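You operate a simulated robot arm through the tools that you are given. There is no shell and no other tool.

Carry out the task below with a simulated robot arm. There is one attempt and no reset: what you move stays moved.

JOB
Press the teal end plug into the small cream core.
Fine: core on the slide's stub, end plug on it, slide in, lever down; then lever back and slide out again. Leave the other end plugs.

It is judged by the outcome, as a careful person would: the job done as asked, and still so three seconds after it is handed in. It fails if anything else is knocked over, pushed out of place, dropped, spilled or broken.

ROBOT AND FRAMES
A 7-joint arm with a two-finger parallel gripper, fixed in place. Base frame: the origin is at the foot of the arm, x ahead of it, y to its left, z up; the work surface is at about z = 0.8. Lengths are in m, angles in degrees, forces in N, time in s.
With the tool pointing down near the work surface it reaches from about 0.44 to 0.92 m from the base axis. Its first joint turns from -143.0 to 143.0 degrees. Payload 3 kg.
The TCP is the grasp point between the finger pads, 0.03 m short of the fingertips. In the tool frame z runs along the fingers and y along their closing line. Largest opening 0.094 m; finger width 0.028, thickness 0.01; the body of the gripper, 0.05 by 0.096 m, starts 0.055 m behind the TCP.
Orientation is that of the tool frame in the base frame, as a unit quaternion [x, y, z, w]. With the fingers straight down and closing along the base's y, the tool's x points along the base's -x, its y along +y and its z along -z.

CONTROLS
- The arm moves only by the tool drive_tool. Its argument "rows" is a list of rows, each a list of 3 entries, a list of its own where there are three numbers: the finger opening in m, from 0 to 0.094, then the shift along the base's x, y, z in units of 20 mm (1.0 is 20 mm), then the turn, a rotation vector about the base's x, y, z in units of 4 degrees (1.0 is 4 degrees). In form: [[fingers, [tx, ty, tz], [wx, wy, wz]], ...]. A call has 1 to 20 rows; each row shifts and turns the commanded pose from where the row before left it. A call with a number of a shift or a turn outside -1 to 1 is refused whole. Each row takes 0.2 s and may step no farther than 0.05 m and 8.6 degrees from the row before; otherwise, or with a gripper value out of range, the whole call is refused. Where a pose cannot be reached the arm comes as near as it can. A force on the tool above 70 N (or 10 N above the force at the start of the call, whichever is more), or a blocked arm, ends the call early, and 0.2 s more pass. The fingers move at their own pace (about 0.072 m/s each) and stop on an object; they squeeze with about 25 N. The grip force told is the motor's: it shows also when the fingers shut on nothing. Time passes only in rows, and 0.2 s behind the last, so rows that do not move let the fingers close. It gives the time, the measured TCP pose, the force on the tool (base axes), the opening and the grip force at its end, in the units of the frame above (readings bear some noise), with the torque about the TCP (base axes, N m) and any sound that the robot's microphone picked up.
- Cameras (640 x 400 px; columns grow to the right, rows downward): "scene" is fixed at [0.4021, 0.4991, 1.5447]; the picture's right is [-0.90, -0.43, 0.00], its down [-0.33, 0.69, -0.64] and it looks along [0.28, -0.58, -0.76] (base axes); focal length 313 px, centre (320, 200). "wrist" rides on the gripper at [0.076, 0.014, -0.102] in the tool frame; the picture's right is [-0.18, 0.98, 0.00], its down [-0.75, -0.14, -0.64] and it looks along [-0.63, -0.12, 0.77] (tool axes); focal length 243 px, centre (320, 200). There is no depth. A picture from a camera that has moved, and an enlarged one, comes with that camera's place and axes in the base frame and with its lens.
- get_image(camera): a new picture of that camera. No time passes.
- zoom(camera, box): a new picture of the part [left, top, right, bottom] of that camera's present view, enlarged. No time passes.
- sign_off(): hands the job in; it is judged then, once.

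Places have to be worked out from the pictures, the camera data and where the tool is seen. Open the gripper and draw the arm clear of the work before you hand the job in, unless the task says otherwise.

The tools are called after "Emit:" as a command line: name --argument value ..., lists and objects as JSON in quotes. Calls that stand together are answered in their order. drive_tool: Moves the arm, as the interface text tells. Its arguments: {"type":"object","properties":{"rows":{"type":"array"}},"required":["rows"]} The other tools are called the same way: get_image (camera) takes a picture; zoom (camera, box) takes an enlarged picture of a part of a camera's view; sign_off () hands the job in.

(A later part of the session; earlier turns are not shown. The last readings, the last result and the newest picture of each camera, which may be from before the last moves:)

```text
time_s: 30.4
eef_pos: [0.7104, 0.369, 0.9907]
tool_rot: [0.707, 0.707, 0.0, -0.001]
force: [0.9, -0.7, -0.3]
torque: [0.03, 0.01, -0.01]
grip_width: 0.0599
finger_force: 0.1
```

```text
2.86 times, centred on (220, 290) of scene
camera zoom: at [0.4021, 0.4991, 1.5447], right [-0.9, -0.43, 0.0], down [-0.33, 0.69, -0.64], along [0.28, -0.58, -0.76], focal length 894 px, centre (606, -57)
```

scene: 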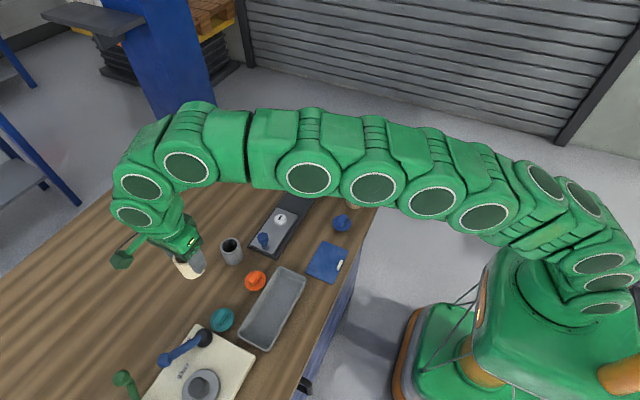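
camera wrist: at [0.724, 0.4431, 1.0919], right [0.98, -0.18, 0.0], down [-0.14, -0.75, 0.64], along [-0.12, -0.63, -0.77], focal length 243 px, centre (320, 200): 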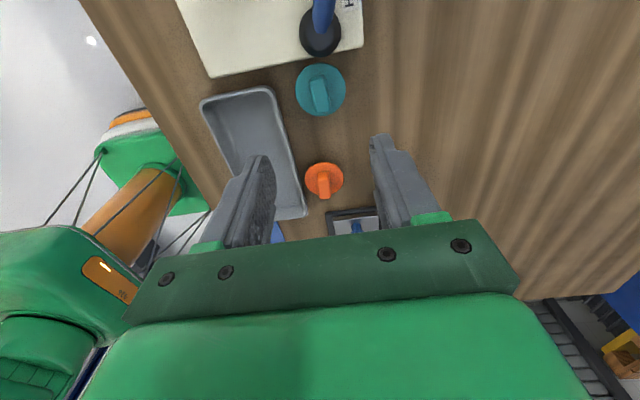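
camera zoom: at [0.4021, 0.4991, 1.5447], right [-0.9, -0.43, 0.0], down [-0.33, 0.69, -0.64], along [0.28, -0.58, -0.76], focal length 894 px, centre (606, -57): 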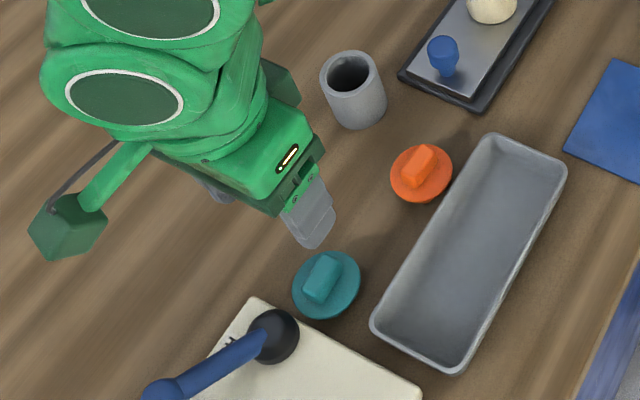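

Combining both cameras, the teal disc centre is about (0.7124, 0.3695) with its top near z 0.82. I zoom in to measure the tab's height and faces.

Emit:
zoom --camera "scene" --box '[205, 300, 240, 335]'

Emit:
zoom --camera "wrist" --box '[290, 58, 350, 122]'

Emit:
zoom --camera "wrist" --box '[295, 145, 355, 205]'

```text
11.43 times, centred on (222, 318) of scene
camera zoom: at [0.4021, 0.4991, 1.5447], right [-0.9, -0.43, 0.0], down [-0.33, 0.69, -0.64], along [0.28, -0.58, -0.76], focal length 3575 px, centre (1434, -1143)
```

zoom: 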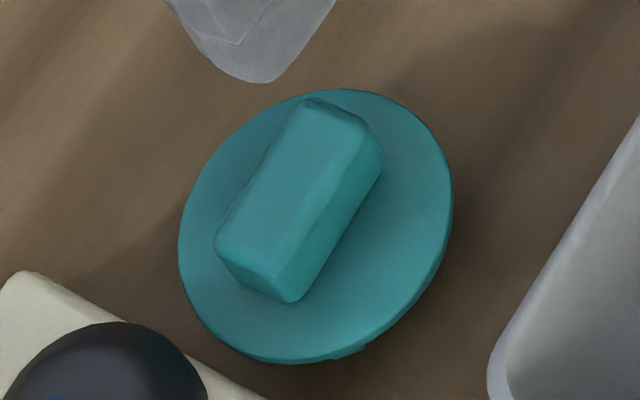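

```text
6.25 times, centred on (320, 90) of wrist
camera zoom: at [0.724, 0.4431, 1.0919], right [0.98, -0.18, 0.0], down [-0.14, -0.75, 0.64], along [-0.12, -0.63, -0.77], focal length 1516 px, centre (320, 888)
```

zoom: 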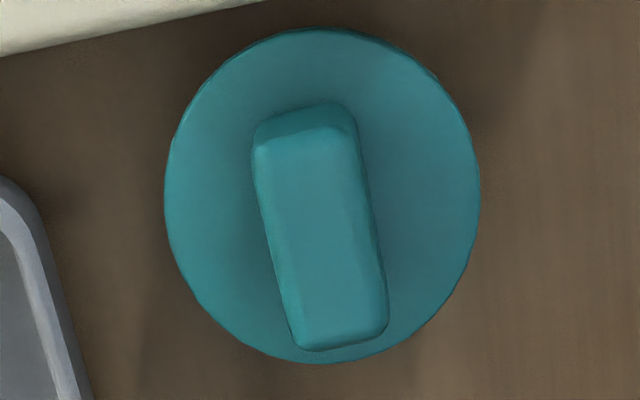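

```text
6.67 times, centred on (325, 175) of wrist
camera zoom: at [0.724, 0.4431, 1.0919], right [0.98, -0.18, 0.0], down [-0.14, -0.75, 0.64], along [-0.12, -0.63, -0.77], focal length 1618 px, centre (287, 367)
```

zoom: 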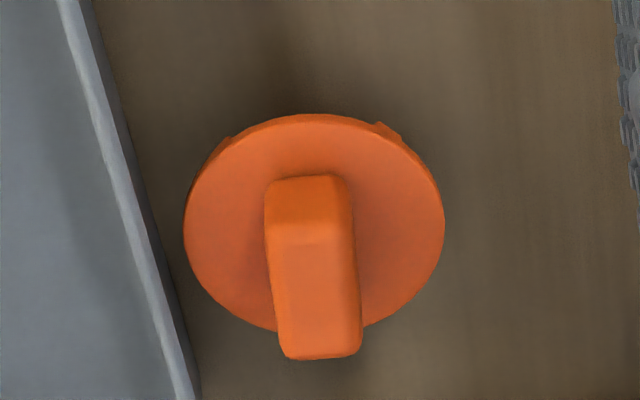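

The tab is about 15 mm wide in x, ~33 mm long along y, its top near z 0.838, centre (0.712, 0.3688). I narrow the fingers to 0.04 and descend so the tips stop a few mm above the disc.

Emit:
drive_tool --rows '[[0.04, [0.04, 0.075, -0.9], [0, 0, 0]], [0.04, [0, 0, -1], [0, 0, 0]], [0.04, [0, 0, -1], [0, 0, 0]], [0.04, [0, 0, -1], [0, 0, 0]], [0.04, [0, 0, -1], [0, 0, 0]], [0.04, [0, 0, -1], [0, 0, 0]], [0.04, [0, 0, -0.5], [0, 0, 0]], [0.04, [0, 0, 0], [0, 0, 0]]]'

Emit:
get_image --camera "wrist"

Emit:
zoom --camera "wrist" --box '[260, 120, 380, 240]'

Emit:
zoom --camera "scene" --box '[190, 280, 250, 340]'

```text
time_s: 32.2
eef_pos: [0.7111, 0.3701, 0.8631]
tool_rot: [0.706, 0.708, 0.0, 0.0]
force: [0.0, 0.0, -0.2]
torque: [-0.02, 0.02, 0.0]
grip_width: 0.0399
finger_force: 0.0
```

```text
taken
camera wrist: at [0.7262, 0.4443, 0.9643], right [0.98, -0.18, 0.0], down [-0.14, -0.75, 0.64], along [-0.12, -0.63, -0.77], focal length 243 px, centre (320, 200)
```

wrist: 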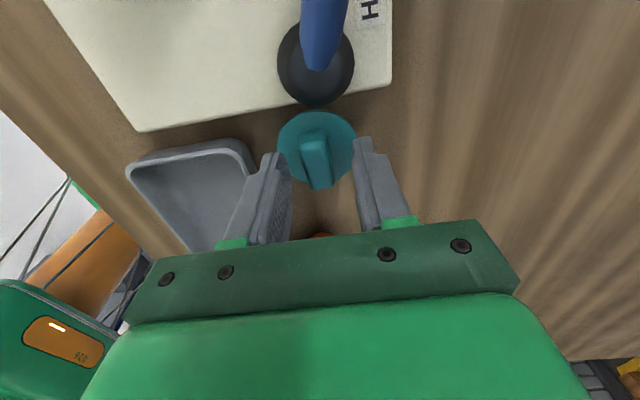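

```text
3.33 times, centred on (320, 180) of wrist
camera zoom: at [0.7262, 0.4443, 0.9643], right [0.98, -0.18, 0.0], down [-0.14, -0.75, 0.64], along [-0.12, -0.63, -0.77], focal length 809 px, centre (320, 267)
```

zoom: 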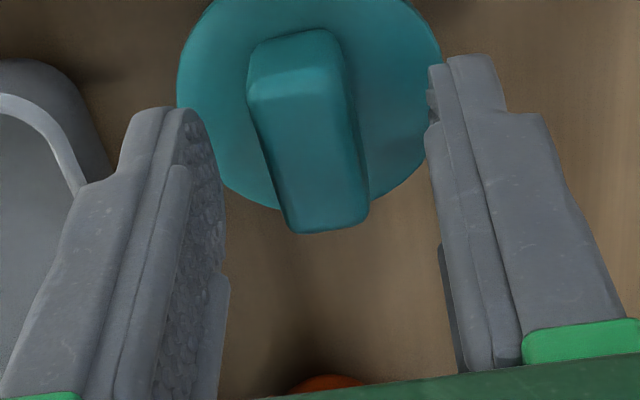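

```text
6.67 times, centred on (220, 310) of scene
camera zoom: at [0.4021, 0.4991, 1.5447], right [-0.9, -0.43, 0.0], down [-0.33, 0.69, -0.64], along [0.28, -0.58, -0.76], focal length 2085 px, centre (987, -533)
```

zoom: 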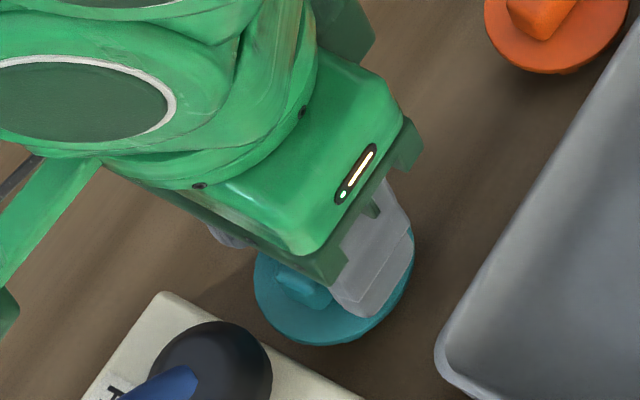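

The tab sits about 1 mm to -x of my line. I correct it, go down 8 mm more and close on the tab.

Emit:
drive_tool --rows '[[0.04, [-0.05, -0.02, -0.2], [0, 0, 0]], [0.04, [0, 0, -0.2], [0, 0, 0]], [0.04, [0, 0, 0], [0, 0, 0]]]'

Emit:
zoom --camera "wrist" --box '[260, 120, 380, 240]'

Emit:
zoom --camera "scene" --box '[200, 290, 250, 340]'

```text
time_s: 33.0
eef_pos: [0.7105, 0.3693, 0.8556]
tool_rot: [0.707, 0.707, 0.0, 0.0]
force: [-1.0, -0.4, 0.2]
torque: [0.02, 0.0, 0.01]
grip_width: 0.04
finger_force: 0.1
```

```text
3.33 times, centred on (320, 180) of wrist
camera zoom: at [0.7249, 0.4438, 0.9562], right [0.98, -0.18, 0.0], down [-0.14, -0.75, 0.64], along [-0.12, -0.63, -0.77], focal length 809 px, centre (320, 267)
```

zoom: 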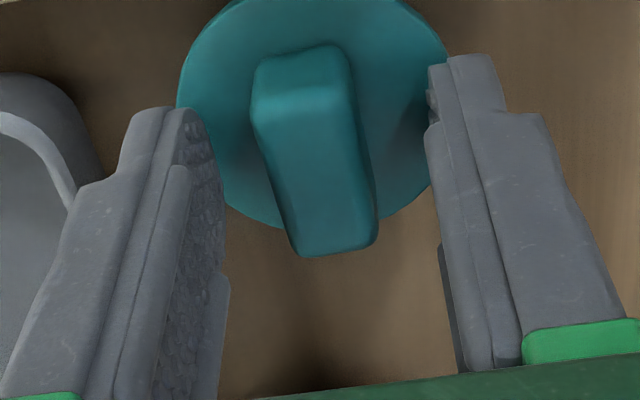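

```text
8.00 times, centred on (225, 315) of scene
camera zoom: at [0.4021, 0.4991, 1.5447], right [-0.9, -0.43, 0.0], down [-0.33, 0.69, -0.64], along [0.28, -0.58, -0.76], focal length 2502 px, centre (1080, -720)
```

zoom: 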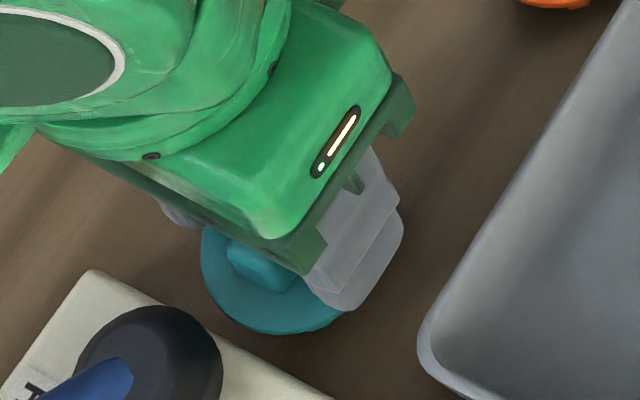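

Tips are just above the disc. I close on the tab.

Emit:
drive_tool --rows '[[0.03, [0, 0, -0.08], [0, 0, 0]], [0.02, [0, 0, 0], [0, 0, 0]], [0.005, [0, 0, 0], [0, 0, 0]], [0.005, [0, 0, 0], [0, 0, 0]], [0.005, [0, 0, 0], [0, 0, 0]]]'

Emit:
zoom --camera "wrist" --box '[260, 120, 380, 240]'

```text
time_s: 34.2
eef_pos: [0.7106, 0.3685, 0.8533]
tool_rot: [0.707, 0.707, 0.0, 0.0]
force: [-0.4, 0.6, 0.5]
torque: [-0.01, -0.01, 0.03]
grip_width: 0.0158
finger_force: 24.9
```

```text
3.33 times, centred on (320, 180) of wrist
camera zoom: at [0.7247, 0.4437, 0.9548], right [0.98, -0.18, 0.0], down [-0.14, -0.75, 0.64], along [-0.12, -0.63, -0.77], focal length 809 px, centre (320, 267)
```

zoom: 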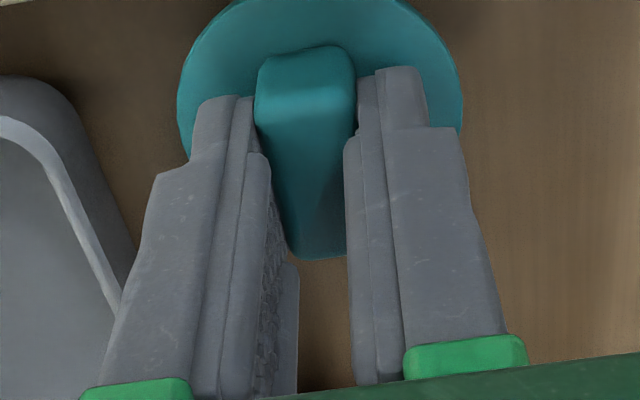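

The tab is held (0.0158 m, 25 N). I lift the plug straight up.

Emit:
drive_tool --rows '[[0.005, [0, 0, 0.3], [0, 0, 0]], [0.005, [0, 0, 0.6], [0, 0, 0]], [0.005, [0, 0, 1], [0, 0, 0]], [0.005, [0, 0, 1], [0, 0, 0]], [0.005, [0, 0, 1], [0, 0, 0]], [0.005, [0, 0, 1], [0, 0, 0]], [0.005, [0, 0, 1], [0, 0, 0]], [0.005, [0, 0, 1], [0, 0, 0]], [0.005, [0, 0, 0], [0, 0, 0]]]'

Emit:
get_image --camera "wrist"

Emit:
zoom --camera "wrist" --box '[260, 120, 380, 240]'

Emit:
zoom --camera "scene" --box '[150, 220, 270, 340]'

```text
time_s: 36.2
eef_pos: [0.7101, 0.3686, 0.9909]
tool_rot: [0.707, 0.707, 0.0, 0.0]
force: [-0.7, -0.1, -0.9]
torque: [0.0, 0.0, -0.02]
grip_width: 0.0157
finger_force: 25.2
```

```text
taken
camera wrist: at [0.7249, 0.4436, 1.0927], right [0.98, -0.18, 0.0], down [-0.14, -0.75, 0.64], along [-0.12, -0.63, -0.77], focal length 243 px, centre (320, 200)
```

wrist: 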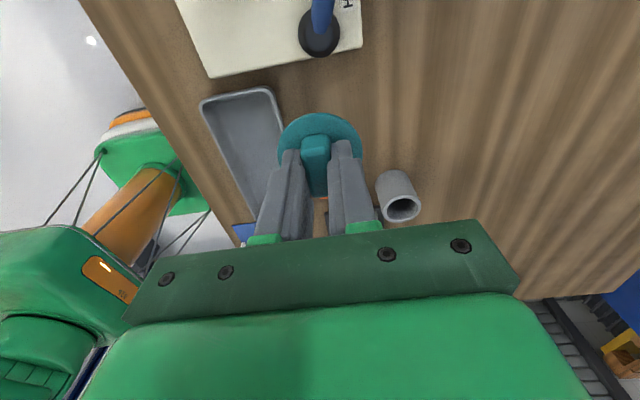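

```text
3.33 times, centred on (320, 180) of wrist
camera zoom: at [0.7249, 0.4436, 1.0927], right [0.98, -0.18, 0.0], down [-0.14, -0.75, 0.64], along [-0.12, -0.63, -0.77], focal length 809 px, centre (320, 267)
```

zoom: 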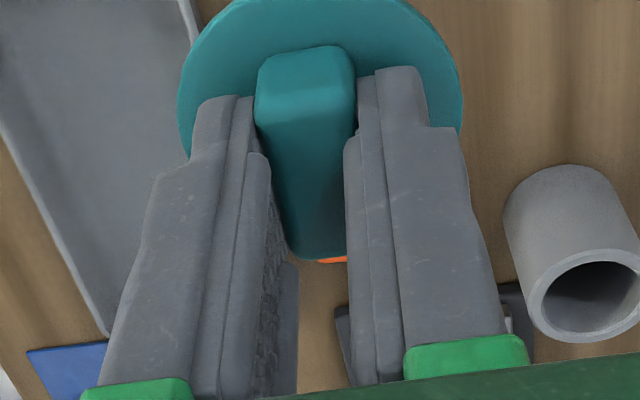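

```text
3.33 times, centred on (210, 280) of scene
camera zoom: at [0.4021, 0.4991, 1.5447], right [-0.9, -0.43, 0.0], down [-0.33, 0.69, -0.64], along [0.28, -0.58, -0.76], focal length 1043 px, centre (687, -67)
```

zoom: 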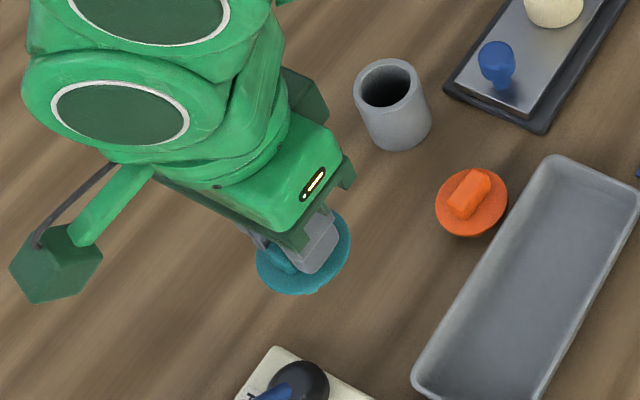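

Plug lifted level. I zoom to fix the disc centre relative to the tool.

Emit:
zoom --camera "wrist" --box '[265, 100, 375, 210]'

```text
3.64 times, centred on (320, 155) of wrist
camera zoom: at [0.7249, 0.4436, 1.0927], right [0.98, -0.18, 0.0], down [-0.14, -0.75, 0.64], along [-0.12, -0.63, -0.77], focal length 882 px, centre (320, 364)
```

zoom: 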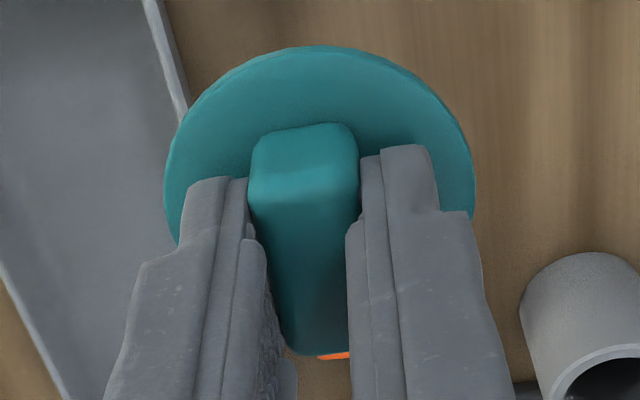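

The disc centre is about 1 mm to +y of the TCP. I carry the plug over the core at this height, aiming the TCP at (0.731, 0.071).

Emit:
drive_tool --rows '[[0.005, [0.066, -0.6, 0], [0, 0, 0]], [0.005, [0.066, -1, 0], [0, 0, 0]], [0.005, [0.066, -1, 0], [0, 0, 0]], [0.005, [0.066, -1, 0], [0, 0, 0]], [0.005, [0.066, -1, 0], [0, 0, 0]], [0.005, [0.066, -1, 0], [0, 0, 0]], [0.005, [0.066, -1, 0], [0, 0, 0]], [0.005, [0.066, -1, 0], [0, 0, 0]], [0.005, [0.066, -1, 0], [0, 0, 0]], [0.005, [0.066, -1, 0], [0, 0, 0]], [0.005, [0.066, -1, 0], [0, 0, 0]], [0.005, [0.066, -1, 0], [0, 0, 0]], [0.005, [0.066, -1, 0], [0, 0, 0]], [0.005, [0.066, -1, 0], [0, 0, 0]], [0.005, [0.066, -1, 0], [0, 0, 0]], [0.005, [0, -0.28, 0], [0, 0, 0]], [0.005, [0, 0, 0], [0, 0, 0]]]'

Emit:
get_image --camera "wrist"

Emit:
zoom --camera "wrist" --box '[260, 60, 380, 180]'

Emit:
zoom --camera "scene" --box '[220, 140, 340, 250]'

```text
time_s: 39.8
eef_pos: [0.7301, 0.0711, 0.9923]
tool_rot: [0.707, 0.707, 0.0, 0.0]
force: [0.2, -0.1, -0.6]
torque: [0.0, 0.0, -0.01]
grip_width: 0.0156
finger_force: 24.8
```

```text
taken
camera wrist: at [0.744, 0.1458, 1.094], right [0.98, -0.18, 0.0], down [-0.14, -0.75, 0.64], along [-0.12, -0.63, -0.77], focal length 243 px, centre (320, 200)
```

wrist: 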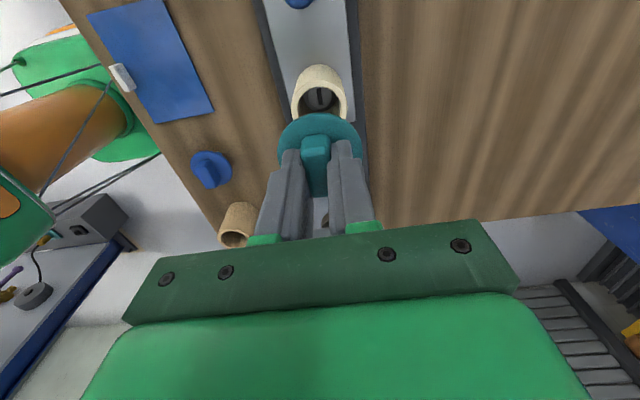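

```text
3.33 times, centred on (320, 120) of wrist
camera zoom: at [0.744, 0.1458, 1.094], right [0.98, -0.18, 0.0], down [-0.14, -0.75, 0.64], along [-0.12, -0.63, -0.77], focal length 809 px, centre (320, 467)
```

zoom: 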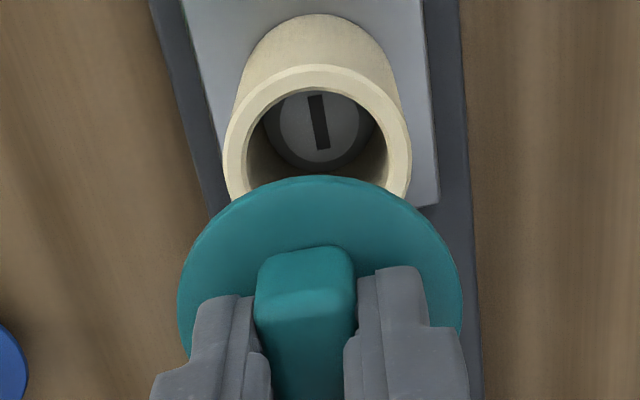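

```text
3.64 times, centred on (280, 195) of scene
camera zoom: at [0.4021, 0.4991, 1.5447], right [-0.9, -0.43, 0.0], down [-0.33, 0.69, -0.64], along [0.28, -0.58, -0.76], focal length 1137 px, centre (466, 218)
```

zoom: 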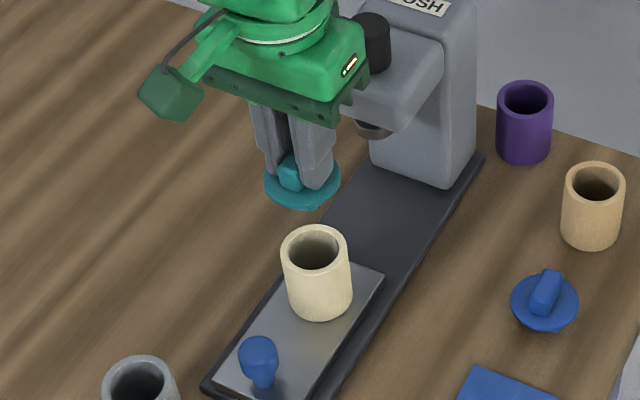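

Core centre reads (0.7303, 0.0723), so the plug is within half a millimetre. I nudge x by -0.5 mm and descend to about 1 cm above contact.

Emit:
drive_tool --rows '[[0.005, [-0.025, 0.01, -0.6], [0, 0, 0]], [0.005, [0, 0, -1], [0, 0, 0]], [0.005, [0, 0, -1], [0, 0, 0]], [0.005, [0, 0, 0], [0, 0, 0]]]'

Emit:
zoom --camera "wrist" --box '[260, 60, 380, 180]'

Emit:
zoom --camera "scene" --box '[250, 165, 320, 235]'

```text
time_s: 40.8
eef_pos: [0.7306, 0.07, 0.9406]
tool_rot: [0.707, 0.707, 0.0, 0.0]
force: [-0.3, 0.3, -0.4]
torque: [0.03, -0.01, -0.02]
grip_width: 0.0157
finger_force: 25.2
```

```text
3.33 times, centred on (320, 120) of wrist
camera zoom: at [0.744, 0.1454, 1.0409], right [0.98, -0.18, 0.0], down [-0.14, -0.75, 0.64], along [-0.12, -0.63, -0.77], focal length 809 px, centre (320, 467)
```

zoom: 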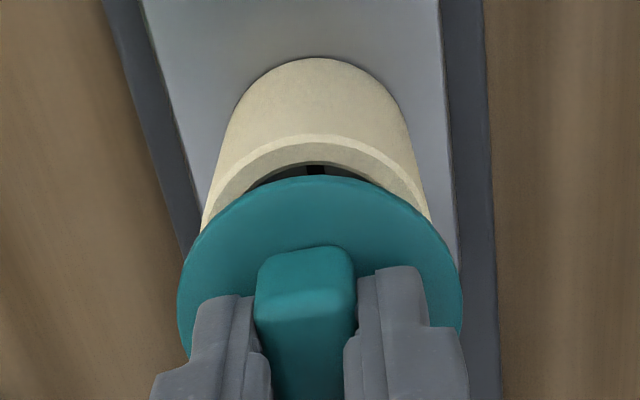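

```text
5.71 times, centred on (285, 200) of scene
camera zoom: at [0.4021, 0.4991, 1.5447], right [-0.9, -0.43, 0.0], down [-0.33, 0.69, -0.64], along [0.28, -0.58, -0.76], focal length 1787 px, centre (520, 200)
```

zoom: 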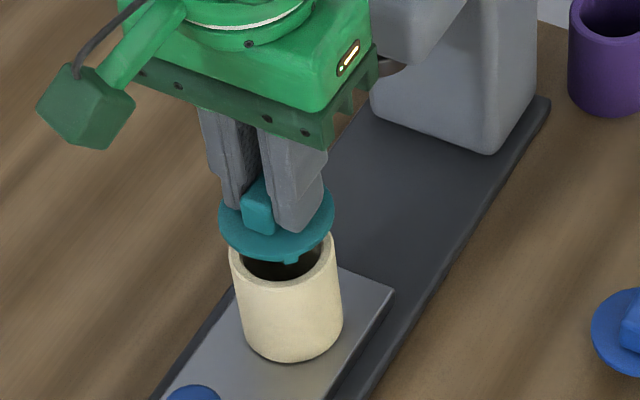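

Aligned in both views; the plug has short snap legs underneath. I lower in 2-mm steps watching force.

Emit:
drive_tool --rows '[[0.005, [0, 0, -0.15], [0, 0, 0]], [0.005, [0, 0, -0.15], [0, 0, 0]], [0.005, [0, 0, -0.1], [0, 0, 0]], [0.005, [0, 0, 0], [0, 0, 0]]]'

Emit:
zoom --camera "scene" --box '[250, 165, 320, 235]'

```text
time_s: 41.8
eef_pos: [0.7308, 0.0717, 0.9326]
tool_rot: [0.707, 0.707, -0.001, 0.0]
force: [-0.2, -0.3, -1.2]
torque: [-0.03, -0.01, 0.02]
grip_width: 0.0158
finger_force: 25.3
```

```text
5.71 times, centred on (285, 200) of scene
camera zoom: at [0.4021, 0.4991, 1.5447], right [-0.9, -0.43, 0.0], down [-0.33, 0.69, -0.64], along [0.28, -0.58, -0.76], focal length 1787 px, centre (520, 200)
```

zoom: 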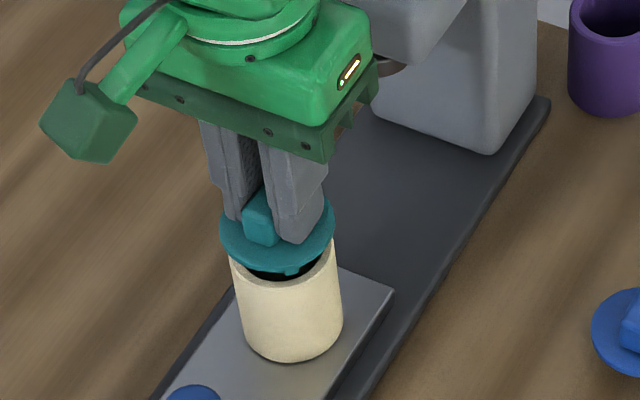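

Still no contact. Continuing down in small steps.

Emit:
drive_tool --rows '[[0.005, [0, 0, -0.1], [0, 0, 0]], [0.005, [0, 0, -0.1], [0, 0, 0]], [0.005, [0, 0, -0.1], [0, 0, 0]], [0.005, [0, 0, 0], [0, 0, 0]]]'

Emit:
zoom --camera "scene" --box '[250, 165, 320, 235]'

```text
time_s: 42.8
eef_pos: [0.7303, 0.0714, 0.9265]
tool_rot: [0.707, 0.707, 0.0, 0.0]
force: [0.0, 0.8, -0.1]
torque: [0.01, 0.0, -0.01]
grip_width: 0.0159
finger_force: 25.2
```

```text
5.71 times, centred on (285, 200) of scene
camera zoom: at [0.4021, 0.4991, 1.5447], right [-0.9, -0.43, 0.0], down [-0.33, 0.69, -0.64], along [0.28, -0.58, -0.76], focal length 1787 px, centre (520, 200)
```

zoom: 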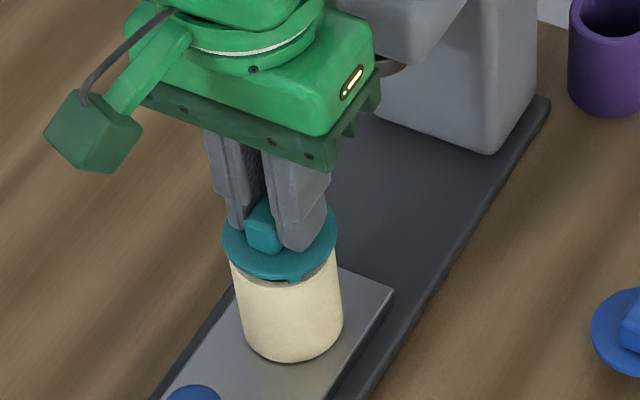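

I zoom in to see whether the legs go inside the bore.

Emit:
zoom --camera "scene" --box '[270, 190, 300, 220]'

Emit:
zoom --camera "wrist" --box '[260, 90, 380, 190]'

```text
13.33 times, centred on (285, 205) of scene
camera zoom: at [0.4021, 0.4991, 1.5447], right [-0.9, -0.43, 0.0], down [-0.33, 0.69, -0.64], along [0.28, -0.58, -0.76], focal length 4170 px, centre (787, 133)
```

zoom: 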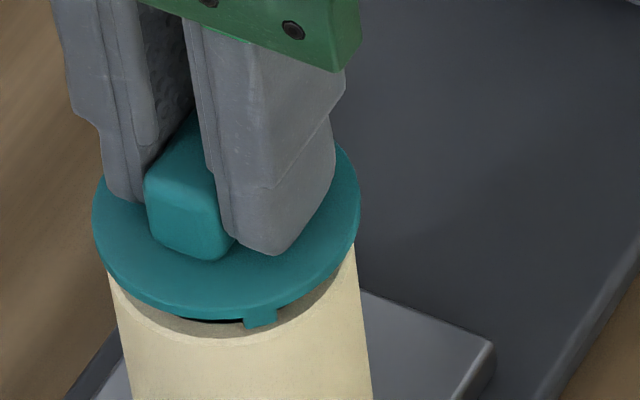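

```text
4.00 times, centred on (320, 140) of wrist
camera zoom: at [0.7434, 0.1458, 1.0273], right [0.98, -0.18, 0.0], down [-0.14, -0.75, 0.64], along [-0.12, -0.63, -0.77], focal length 970 px, centre (320, 440)
```

zoom: 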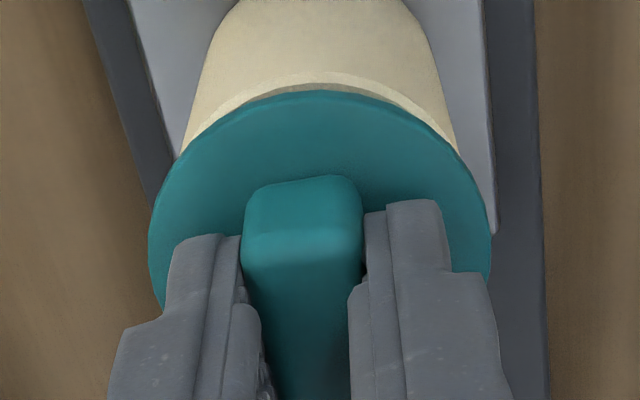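

I zoom in further on the leg and the rim.

Emit:
zoom --camera "scene" --box '[273, 208, 289, 218]'

Emit:
zoom --camera "wrist" --box '[295, 95, 345, 125]'

```text
16.00 times, centred on (281, 213) of scene
camera zoom: at [0.4021, 0.4991, 1.5447], right [-0.9, -0.43, 0.0], down [-0.33, 0.69, -0.64], along [0.28, -0.58, -0.76], focal length 5004 px, centre (944, -8)
```

zoom: 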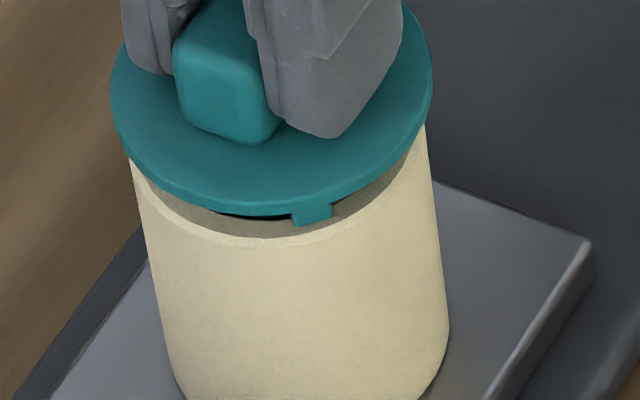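

```text
12.80 times, centred on (320, 110) of wrist
camera zoom: at [0.7434, 0.1458, 1.0273], right [0.98, -0.18, 0.0], down [-0.14, -0.75, 0.64], along [-0.12, -0.63, -0.77], focal length 3106 px, centre (320, 1352)
```

zoom: 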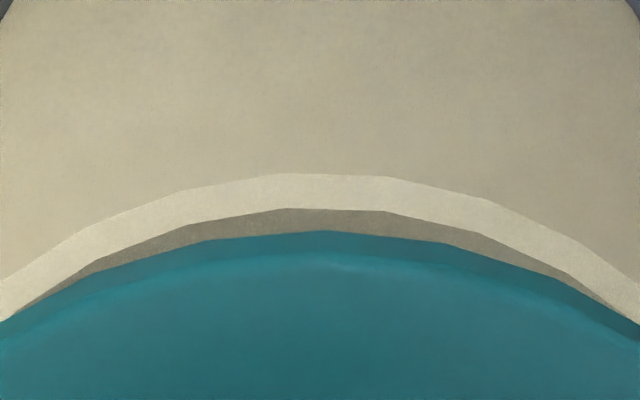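

The rib on the plug's underside is right at the bore's edge, with no force yet. I lower on in 1 mm steps until I feel it sit.

Emit:
drive_tool --rows '[[0.005, [0, 0, -0.06], [0, 0, 0]], [0.005, [0, 0, -0.06], [0, 0, 0]], [0.005, [0, 0, 0], [0, 0, 0]]]'

Emit:
zoom --camera "scene" --box '[273, 208, 289, 218]'

```text
time_s: 43.6
eef_pos: [0.7301, 0.0701, 0.9236]
tool_rot: [0.707, 0.707, 0.0, 0.0]
force: [0.6, -0.2, -0.6]
torque: [-0.02, -0.01, -0.02]
grip_width: 0.0159
finger_force: 24.9
```

```text
16.00 times, centred on (281, 213) of scene
camera zoom: at [0.4021, 0.4991, 1.5447], right [-0.9, -0.43, 0.0], down [-0.33, 0.69, -0.64], along [0.28, -0.58, -0.76], focal length 5004 px, centre (944, -8)
```

zoom: 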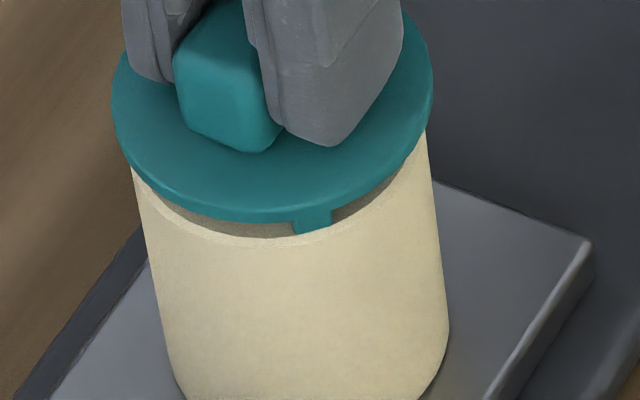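

The lug overlaps the rim in this view, so I want to know its real radius. I look at the twin blue and orange plugs to learn the underside's shape.

Emit:
zoom --camera "scene" --box '[327, 209, 355, 237]'

Emit:
zoom --camera "scene" --box '[240, 265, 272, 295]'

Emit:
zoom --camera "wrist" --box '[180, 140, 250, 210]'

```text
14.29 times, centred on (341, 223) of scene
camera zoom: at [0.4021, 0.4991, 1.5447], right [-0.9, -0.43, 0.0], down [-0.33, 0.69, -0.64], along [0.28, -0.58, -0.76], focal length 4468 px, centre (20, -129)
```

zoom: 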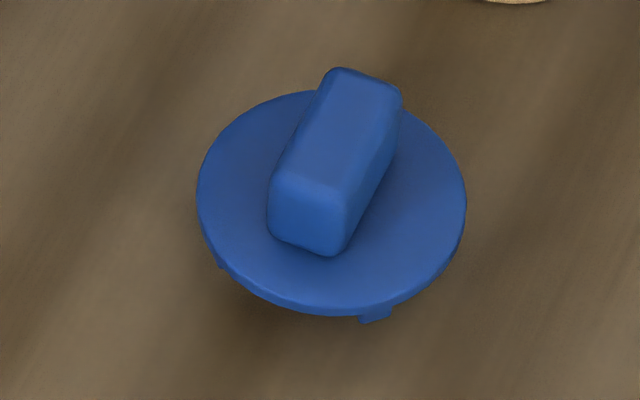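

```text
13.33 times, centred on (256, 280) of scene
camera zoom: at [0.4021, 0.4991, 1.5447], right [-0.9, -0.43, 0.0], down [-0.33, 0.69, -0.64], along [0.28, -0.58, -0.76], focal length 4170 px, centre (1173, -867)
```

zoom: 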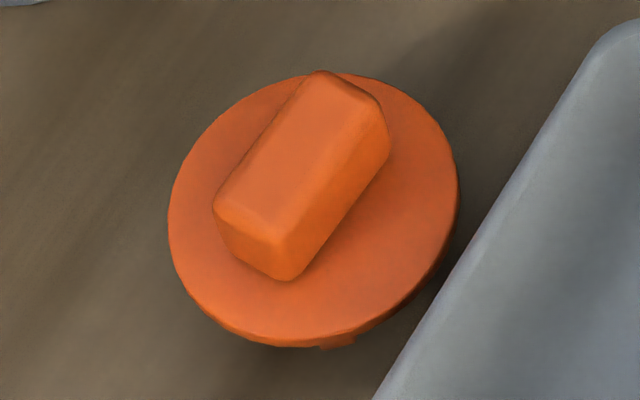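

```text
5.71 times, centred on (215, 175) of wrist
camera zoom: at [0.7436, 0.1457, 1.025], right [0.98, -0.18, 0.0], down [-0.14, -0.75, 0.64], along [-0.12, -0.63, -0.77], focal length 1386 px, centre (920, 343)
```

zoom: 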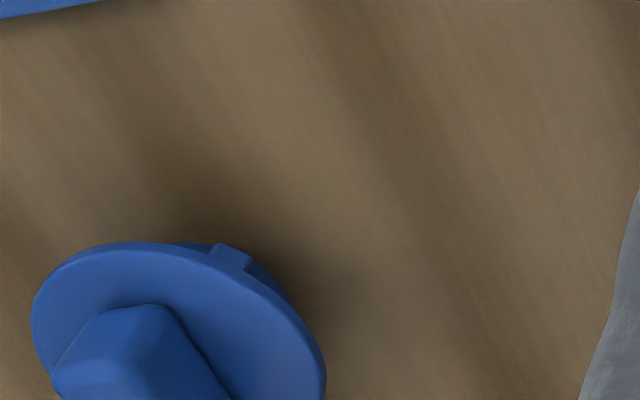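

The plugs have a plain lead-in spigot with short crush ribs above it; the ribs rest on the rim until pressed, which matches what I see. I lower on until the ribs bear.

Emit:
drive_tool --rows '[[0.005, [0, 0, -0.06], [0, 0, 0]], [0.005, [0, 0, -0.06], [0, 0, 0]], [0.005, [0, 0, 0], [0, 0, 0]]]'

Emit:
zoom --camera "scene" --box '[273, 208, 289, 218]'

```text
time_s: 44.4
eef_pos: [0.7297, 0.0699, 0.9203]
tool_rot: [0.707, 0.707, -0.001, -0.001]
force: [-0.6, -0.2, -0.6]
torque: [0.0, 0.0, 0.01]
grip_width: 0.0156
finger_force: 25.2
```

```text
16.00 times, centred on (281, 213) of scene
camera zoom: at [0.4021, 0.4991, 1.5447], right [-0.9, -0.43, 0.0], down [-0.33, 0.69, -0.64], along [0.28, -0.58, -0.76], focal length 5004 px, centre (944, -8)
```

zoom: 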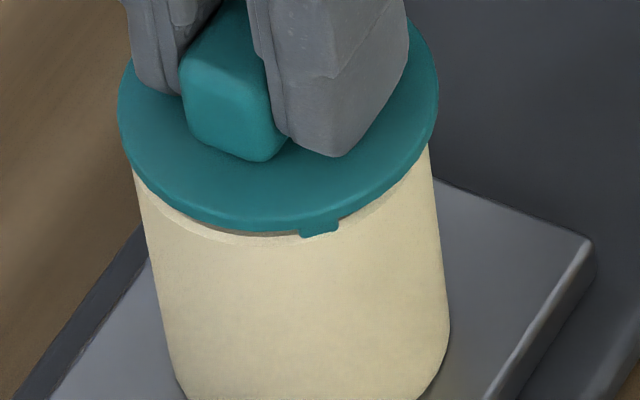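

I check the plug's centring over the core from the wrist camera and scene again before going lower.

Emit:
zoom --camera "wrist" --box '[260, 90, 380, 190]'

Emit:
zoom --camera "scene" --box '[270, 190, 300, 230]'

```text
4.00 times, centred on (320, 140) of wrist
camera zoom: at [0.7433, 0.145, 1.0216], right [0.98, -0.18, 0.0], down [-0.14, -0.75, 0.64], along [-0.12, -0.63, -0.77], focal length 970 px, centre (320, 440)
```

zoom: 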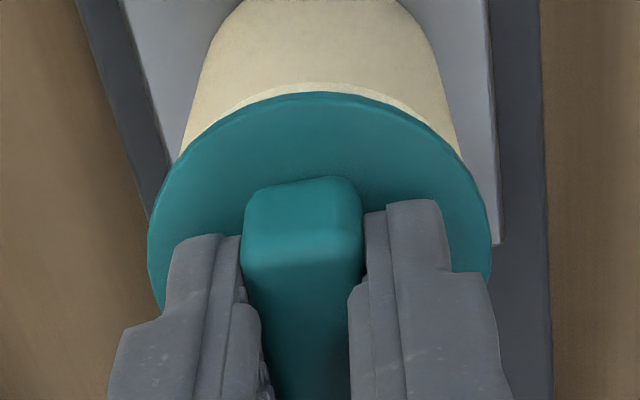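

```text
10.00 times, centred on (285, 210) of scene
camera zoom: at [0.4021, 0.4991, 1.5447], right [-0.9, -0.43, 0.0], down [-0.33, 0.69, -0.64], along [0.28, -0.58, -0.76], focal length 3128 px, centre (670, 100)
```

zoom: 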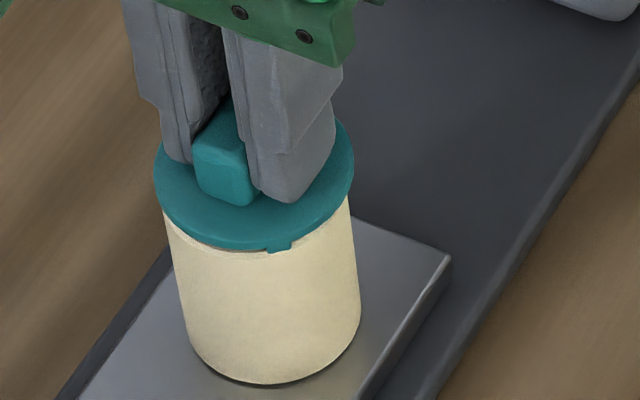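

The plug is still centred (within about 0.5 mm) and level, not slipped in the grip. Lowering on in 1 mm steps.

Emit:
drive_tool --rows '[[0.005, [0, 0, -0.05], [0, 0, 0]], [0.005, [0, 0, -0.05], [0, 0, 0]], [0.005, [0, 0, 0], [0, 0, 0]]]'

Emit:
zoom --camera "scene" --box '[273, 208, 289, 218]'

```text
time_s: 45.2
eef_pos: [0.7296, 0.0701, 0.9186]
tool_rot: [0.707, 0.707, 0.0, 0.0]
force: [-0.3, 0.0, -0.2]
torque: [-0.01, -0.02, 0.02]
grip_width: 0.0157
finger_force: 24.5
```

```text
16.00 times, centred on (281, 213) of scene
camera zoom: at [0.4021, 0.4991, 1.5447], right [-0.9, -0.43, 0.0], down [-0.33, 0.69, -0.64], along [0.28, -0.58, -0.76], focal length 5004 px, centre (944, -8)
```

zoom: 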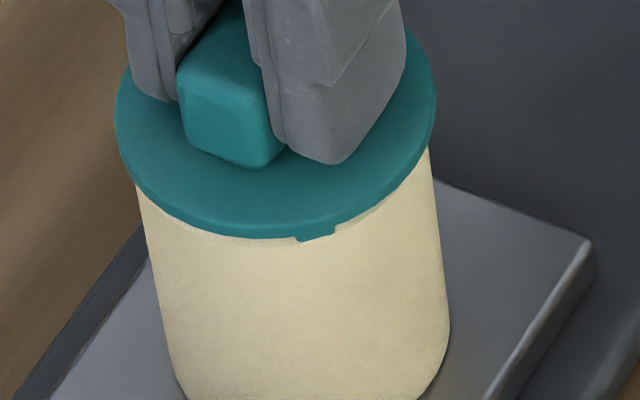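

Still no force; disc is only a few mm above the rim. Continuing down, 1 mm at a time.

Emit:
drive_tool --rows '[[0.005, [0, 0, -0.05], [0, 0, 0]], [0.005, [0, 0, 0], [0, 0, 0]]]'

Emit:
zoom --camera "scene" --box '[273, 208, 289, 218]'

```text
time_s: 45.8
eef_pos: [0.7298, 0.0721, 0.9184]
tool_rot: [0.707, 0.707, -0.001, 0.0]
force: [-1.2, 0.8, 5.3]
torque: [0.0, 0.05, 0.01]
grip_width: 0.0157
finger_force: 25.0
```

```text
16.00 times, centred on (281, 213) of scene
camera zoom: at [0.4021, 0.4991, 1.5447], right [-0.9, -0.43, 0.0], down [-0.33, 0.69, -0.64], along [0.28, -0.58, -0.76], focal length 5004 px, centre (944, -8)
```

zoom: 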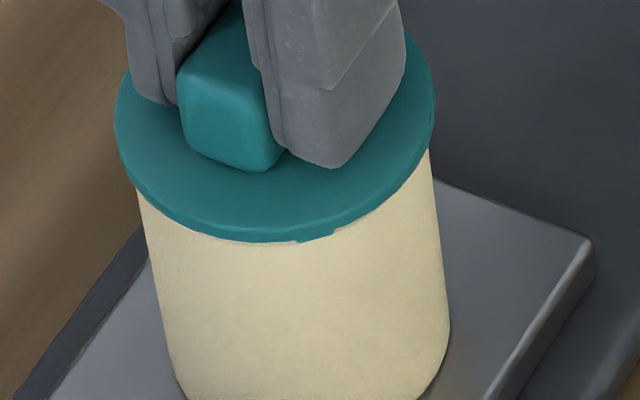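

5 N of upward contact: the plug rests in the core's mouth. I open the fingers and rise clear.

Emit:
drive_tool --rows '[[0.02, [0, 0, 0], [0, 0, 0]], [0.035, [0, 0, 0], [0, 0, 0]], [0.035, [0, 0, 0], [0, 0, 0]], [0.035, [0, 0, 0.3], [0, 0, 0]], [0.035, [0, 0, 0.7], [0, 0, 0]], [0.035, [0, 0, 1], [0, 0, 0]], [0.035, [0, 0, 1], [0, 0, 0]], [0.035, [0, 0, 1], [0, 0, 0]], [0.035, [0, 0, 0], [0, 0, 0]]]'

Emit:
get_image --camera "wrist"

Emit:
zoom --camera "scene" --box '[265, 195, 297, 225]'

Emit:
zoom --camera "wrist" --box '[280, 50, 360, 130]'

```text
time_s: 47.8
eef_pos: [0.7307, 0.0706, 0.9977]
tool_rot: [0.707, 0.707, 0.0, 0.001]
force: [-0.4, -0.8, -0.8]
torque: [0.01, 0.03, 0.01]
grip_width: 0.0352
finger_force: 0.1
```

```text
taken
camera wrist: at [0.744, 0.1459, 1.0989], right [0.98, -0.18, 0.0], down [-0.14, -0.75, 0.64], along [-0.12, -0.63, -0.77], focal length 243 px, centre (320, 200)
```

wrist: 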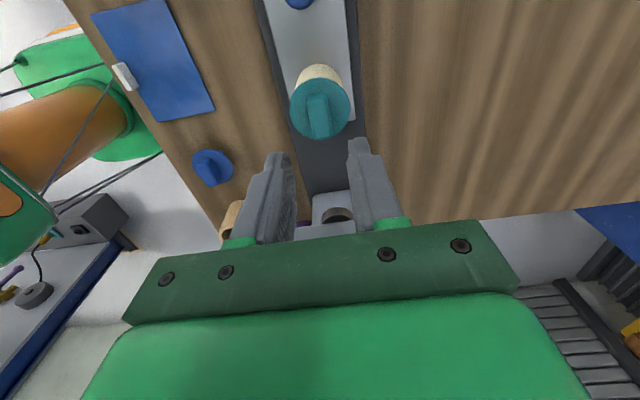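

```text
13.33 times, centred on (281, 210) of scene
camera zoom: at [0.4021, 0.4991, 1.5447], right [-0.9, -0.43, 0.0], down [-0.33, 0.69, -0.64], along [0.28, -0.58, -0.76], focal length 4170 px, centre (840, 67)
```

zoom: 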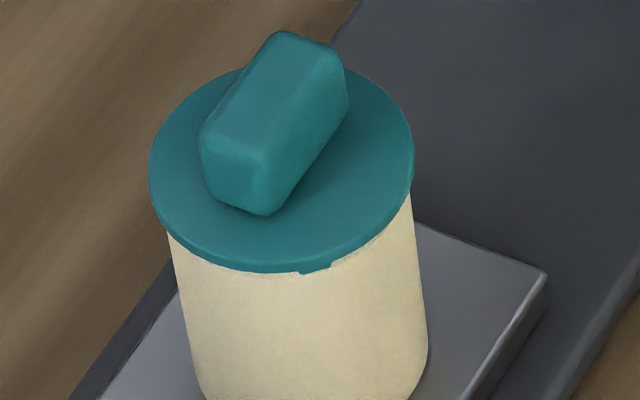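

```text
5.00 times, centred on (320, 90) of wrist
camera zoom: at [0.744, 0.1459, 1.0989], right [0.98, -0.18, 0.0], down [-0.14, -0.75, 0.64], along [-0.12, -0.63, -0.77], focal length 1213 px, centre (320, 750)
```

zoom: 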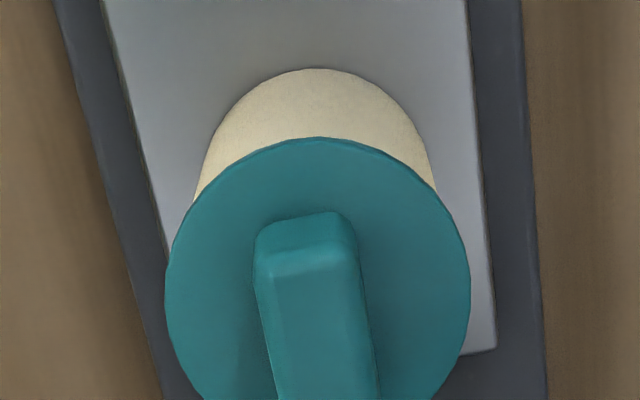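

The plug sits level on the core. Before sliding in I check the ram's height and shape against the plug's tab.

Emit:
zoom --camera "wrist" --box '[290, 180, 390, 245]'

Emit:
zoom --camera "scene" --box '[255, 130, 335, 225]'

```text
6.15 times, centred on (340, 212) of wrist
camera zoom: at [0.744, 0.1459, 1.0989], right [0.98, -0.18, 0.0], down [-0.14, -0.75, 0.64], along [-0.12, -0.63, -0.77], focal length 1493 px, centre (197, 123)
```

zoom: 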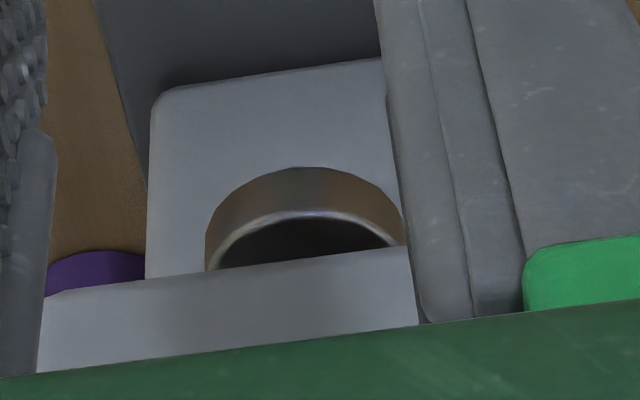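

```text
4.21 times, centred on (295, 178) of scene
camera zoom: at [0.4021, 0.4991, 1.5447], right [-0.9, -0.43, 0.0], down [-0.33, 0.69, -0.64], along [0.28, -0.58, -0.76], focal length 1317 px, centre (425, 295)
```

zoom: 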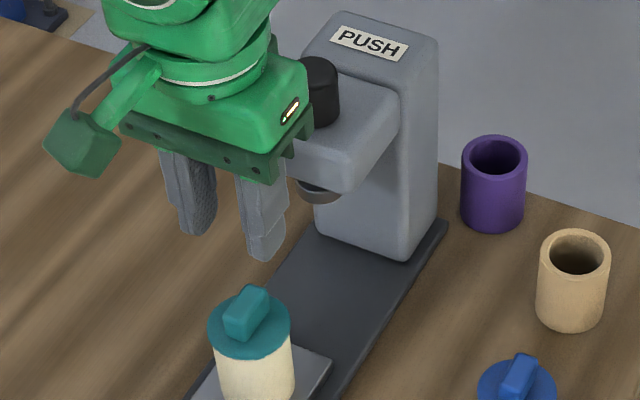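

The ram bottom is about z 0.913 and the tab top about 0.907, so it should pass under. Next I go over the slide's blue knob (≈0.733, 0.152) and measure it.

Emit:
drive_tool --rows '[[0.05, [0, 1, 0], [0, 0, 0]], [0.05, [0, 1, 0], [0, 0, 0]], [0.05, [0, 1, 0], [0, 0, 0]], [0.05, [0, 1, 0], [0, 0, 0]], [0.05, [0, 0, 0], [0, 0, 0]]]'

Emit:
get_image --camera "wrist"

Emit:
zoom --camera "wrist" --box '[270, 50, 370, 230]'

Emit:
zoom --camera "scene" --box '[240, 190, 310, 260]'

```text
time_s: 49.0
eef_pos: [0.7296, 0.1517, 0.9973]
tool_rot: [0.707, 0.707, 0.001, 0.0]
force: [0.1, 0.1, 0.8]
torque: [0.03, 0.01, -0.01]
grip_width: 0.0502
finger_force: 0.1
```

```text
taken
camera wrist: at [0.7436, 0.2269, 1.0985], right [0.98, -0.18, 0.0], down [-0.14, -0.75, 0.64], along [-0.12, -0.63, -0.77], focal length 243 px, centre (320, 200)
```

wrist: 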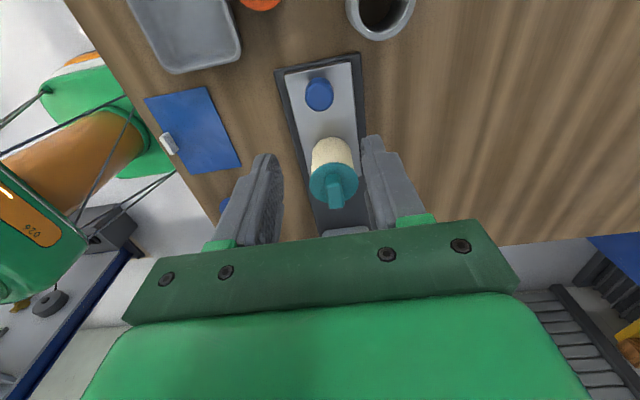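

```text
2.22 times, centred on (320, 140) of wrist
camera zoom: at [0.7436, 0.2269, 1.0985], right [0.98, -0.18, 0.0], down [-0.14, -0.75, 0.64], along [-0.12, -0.63, -0.77], focal length 539 px, centre (320, 333)
```

zoom: 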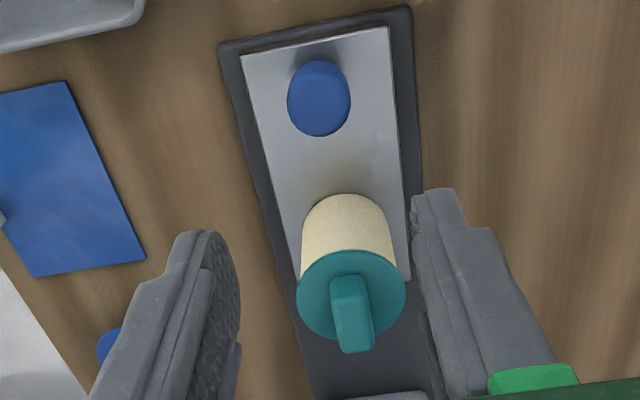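

```text
5.71 times, centred on (275, 225) of scene
camera zoom: at [0.4021, 0.4991, 1.5447], right [-0.9, -0.43, 0.0], down [-0.33, 0.69, -0.64], along [0.28, -0.58, -0.76], focal length 1787 px, centre (577, 57)
```

zoom: 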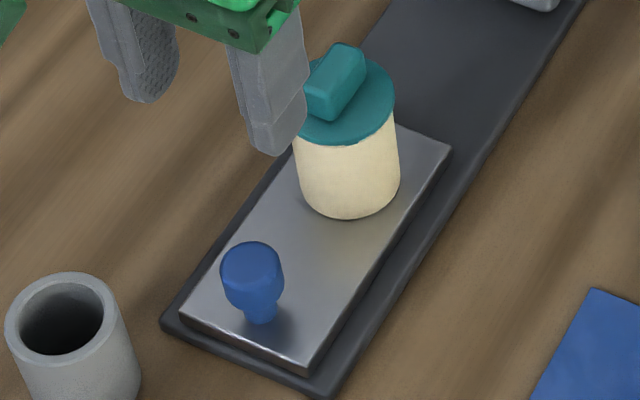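

The knob's top is near (0.731, 0.156, ~0.85). I descend part way above it for a better look.

Emit:
drive_tool --rows '[[0.05, [0.03, 0.25, -1], [0, 0, 0]], [0.05, [0, 0, -1], [0, 0, 0]], [0.05, [0, 0, -1], [0, 0, 0]], [0.05, [0, 0, 0], [0, 0, 0]]]'

Emit:
get_image --camera "wrist"

Emit:
zoom --camera "wrist" --box '[280, 90, 360, 190]'

Emit:
zoom --camera "scene" --box '[240, 200, 290, 250]'

```text
time_s: 50.0
eef_pos: [0.7293, 0.158, 0.9381]
tool_rot: [0.707, 0.707, 0.0, 0.0]
force: [-0.5, 0.1, 0.1]
torque: [-0.01, 0.02, 0.02]
grip_width: 0.0498
finger_force: 0.1
```

```text
taken
camera wrist: at [0.7441, 0.232, 1.0398], right [0.98, -0.18, 0.0], down [-0.14, -0.75, 0.64], along [-0.12, -0.63, -0.77], focal length 243 px, centre (320, 200)
```

wrist: 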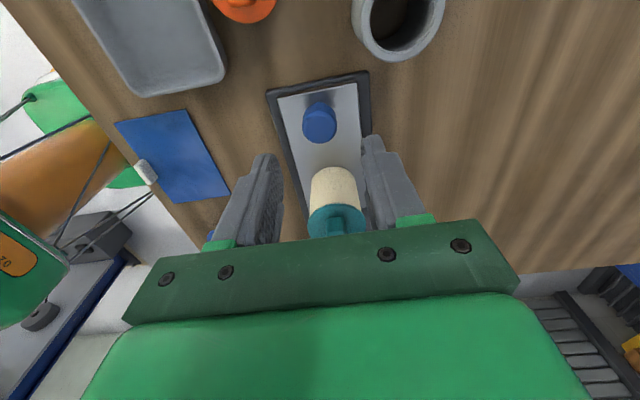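

```text
4.00 times, centred on (320, 140) of wrist
camera zoom: at [0.7441, 0.232, 1.0398], right [0.98, -0.18, 0.0], down [-0.14, -0.75, 0.64], along [-0.12, -0.63, -0.77], focal length 970 px, centre (320, 440)
```

zoom: 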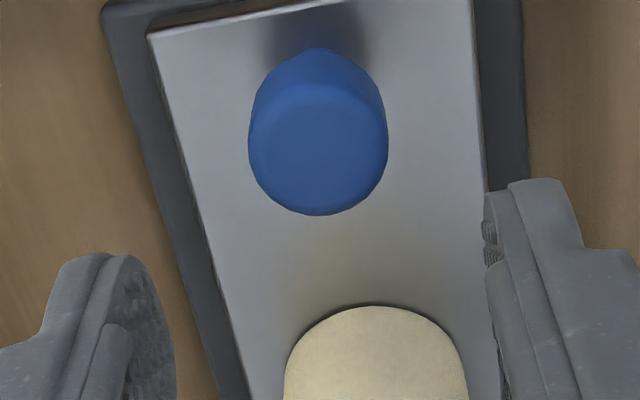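

```text
8.00 times, centred on (265, 225) of scene
camera zoom: at [0.4021, 0.4991, 1.5447], right [-0.9, -0.43, 0.0], down [-0.33, 0.69, -0.64], along [0.28, -0.58, -0.76], focal length 2502 px, centre (760, 0)
```

zoom: 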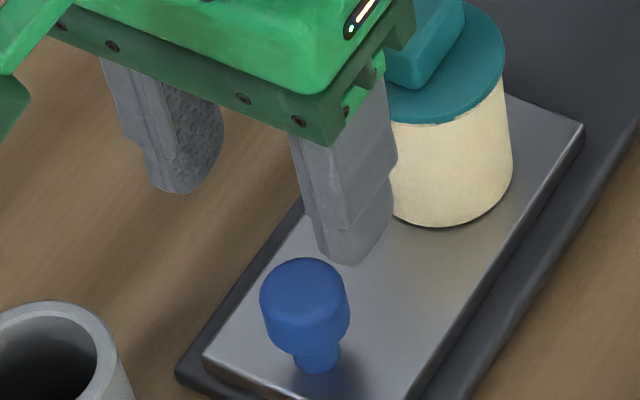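

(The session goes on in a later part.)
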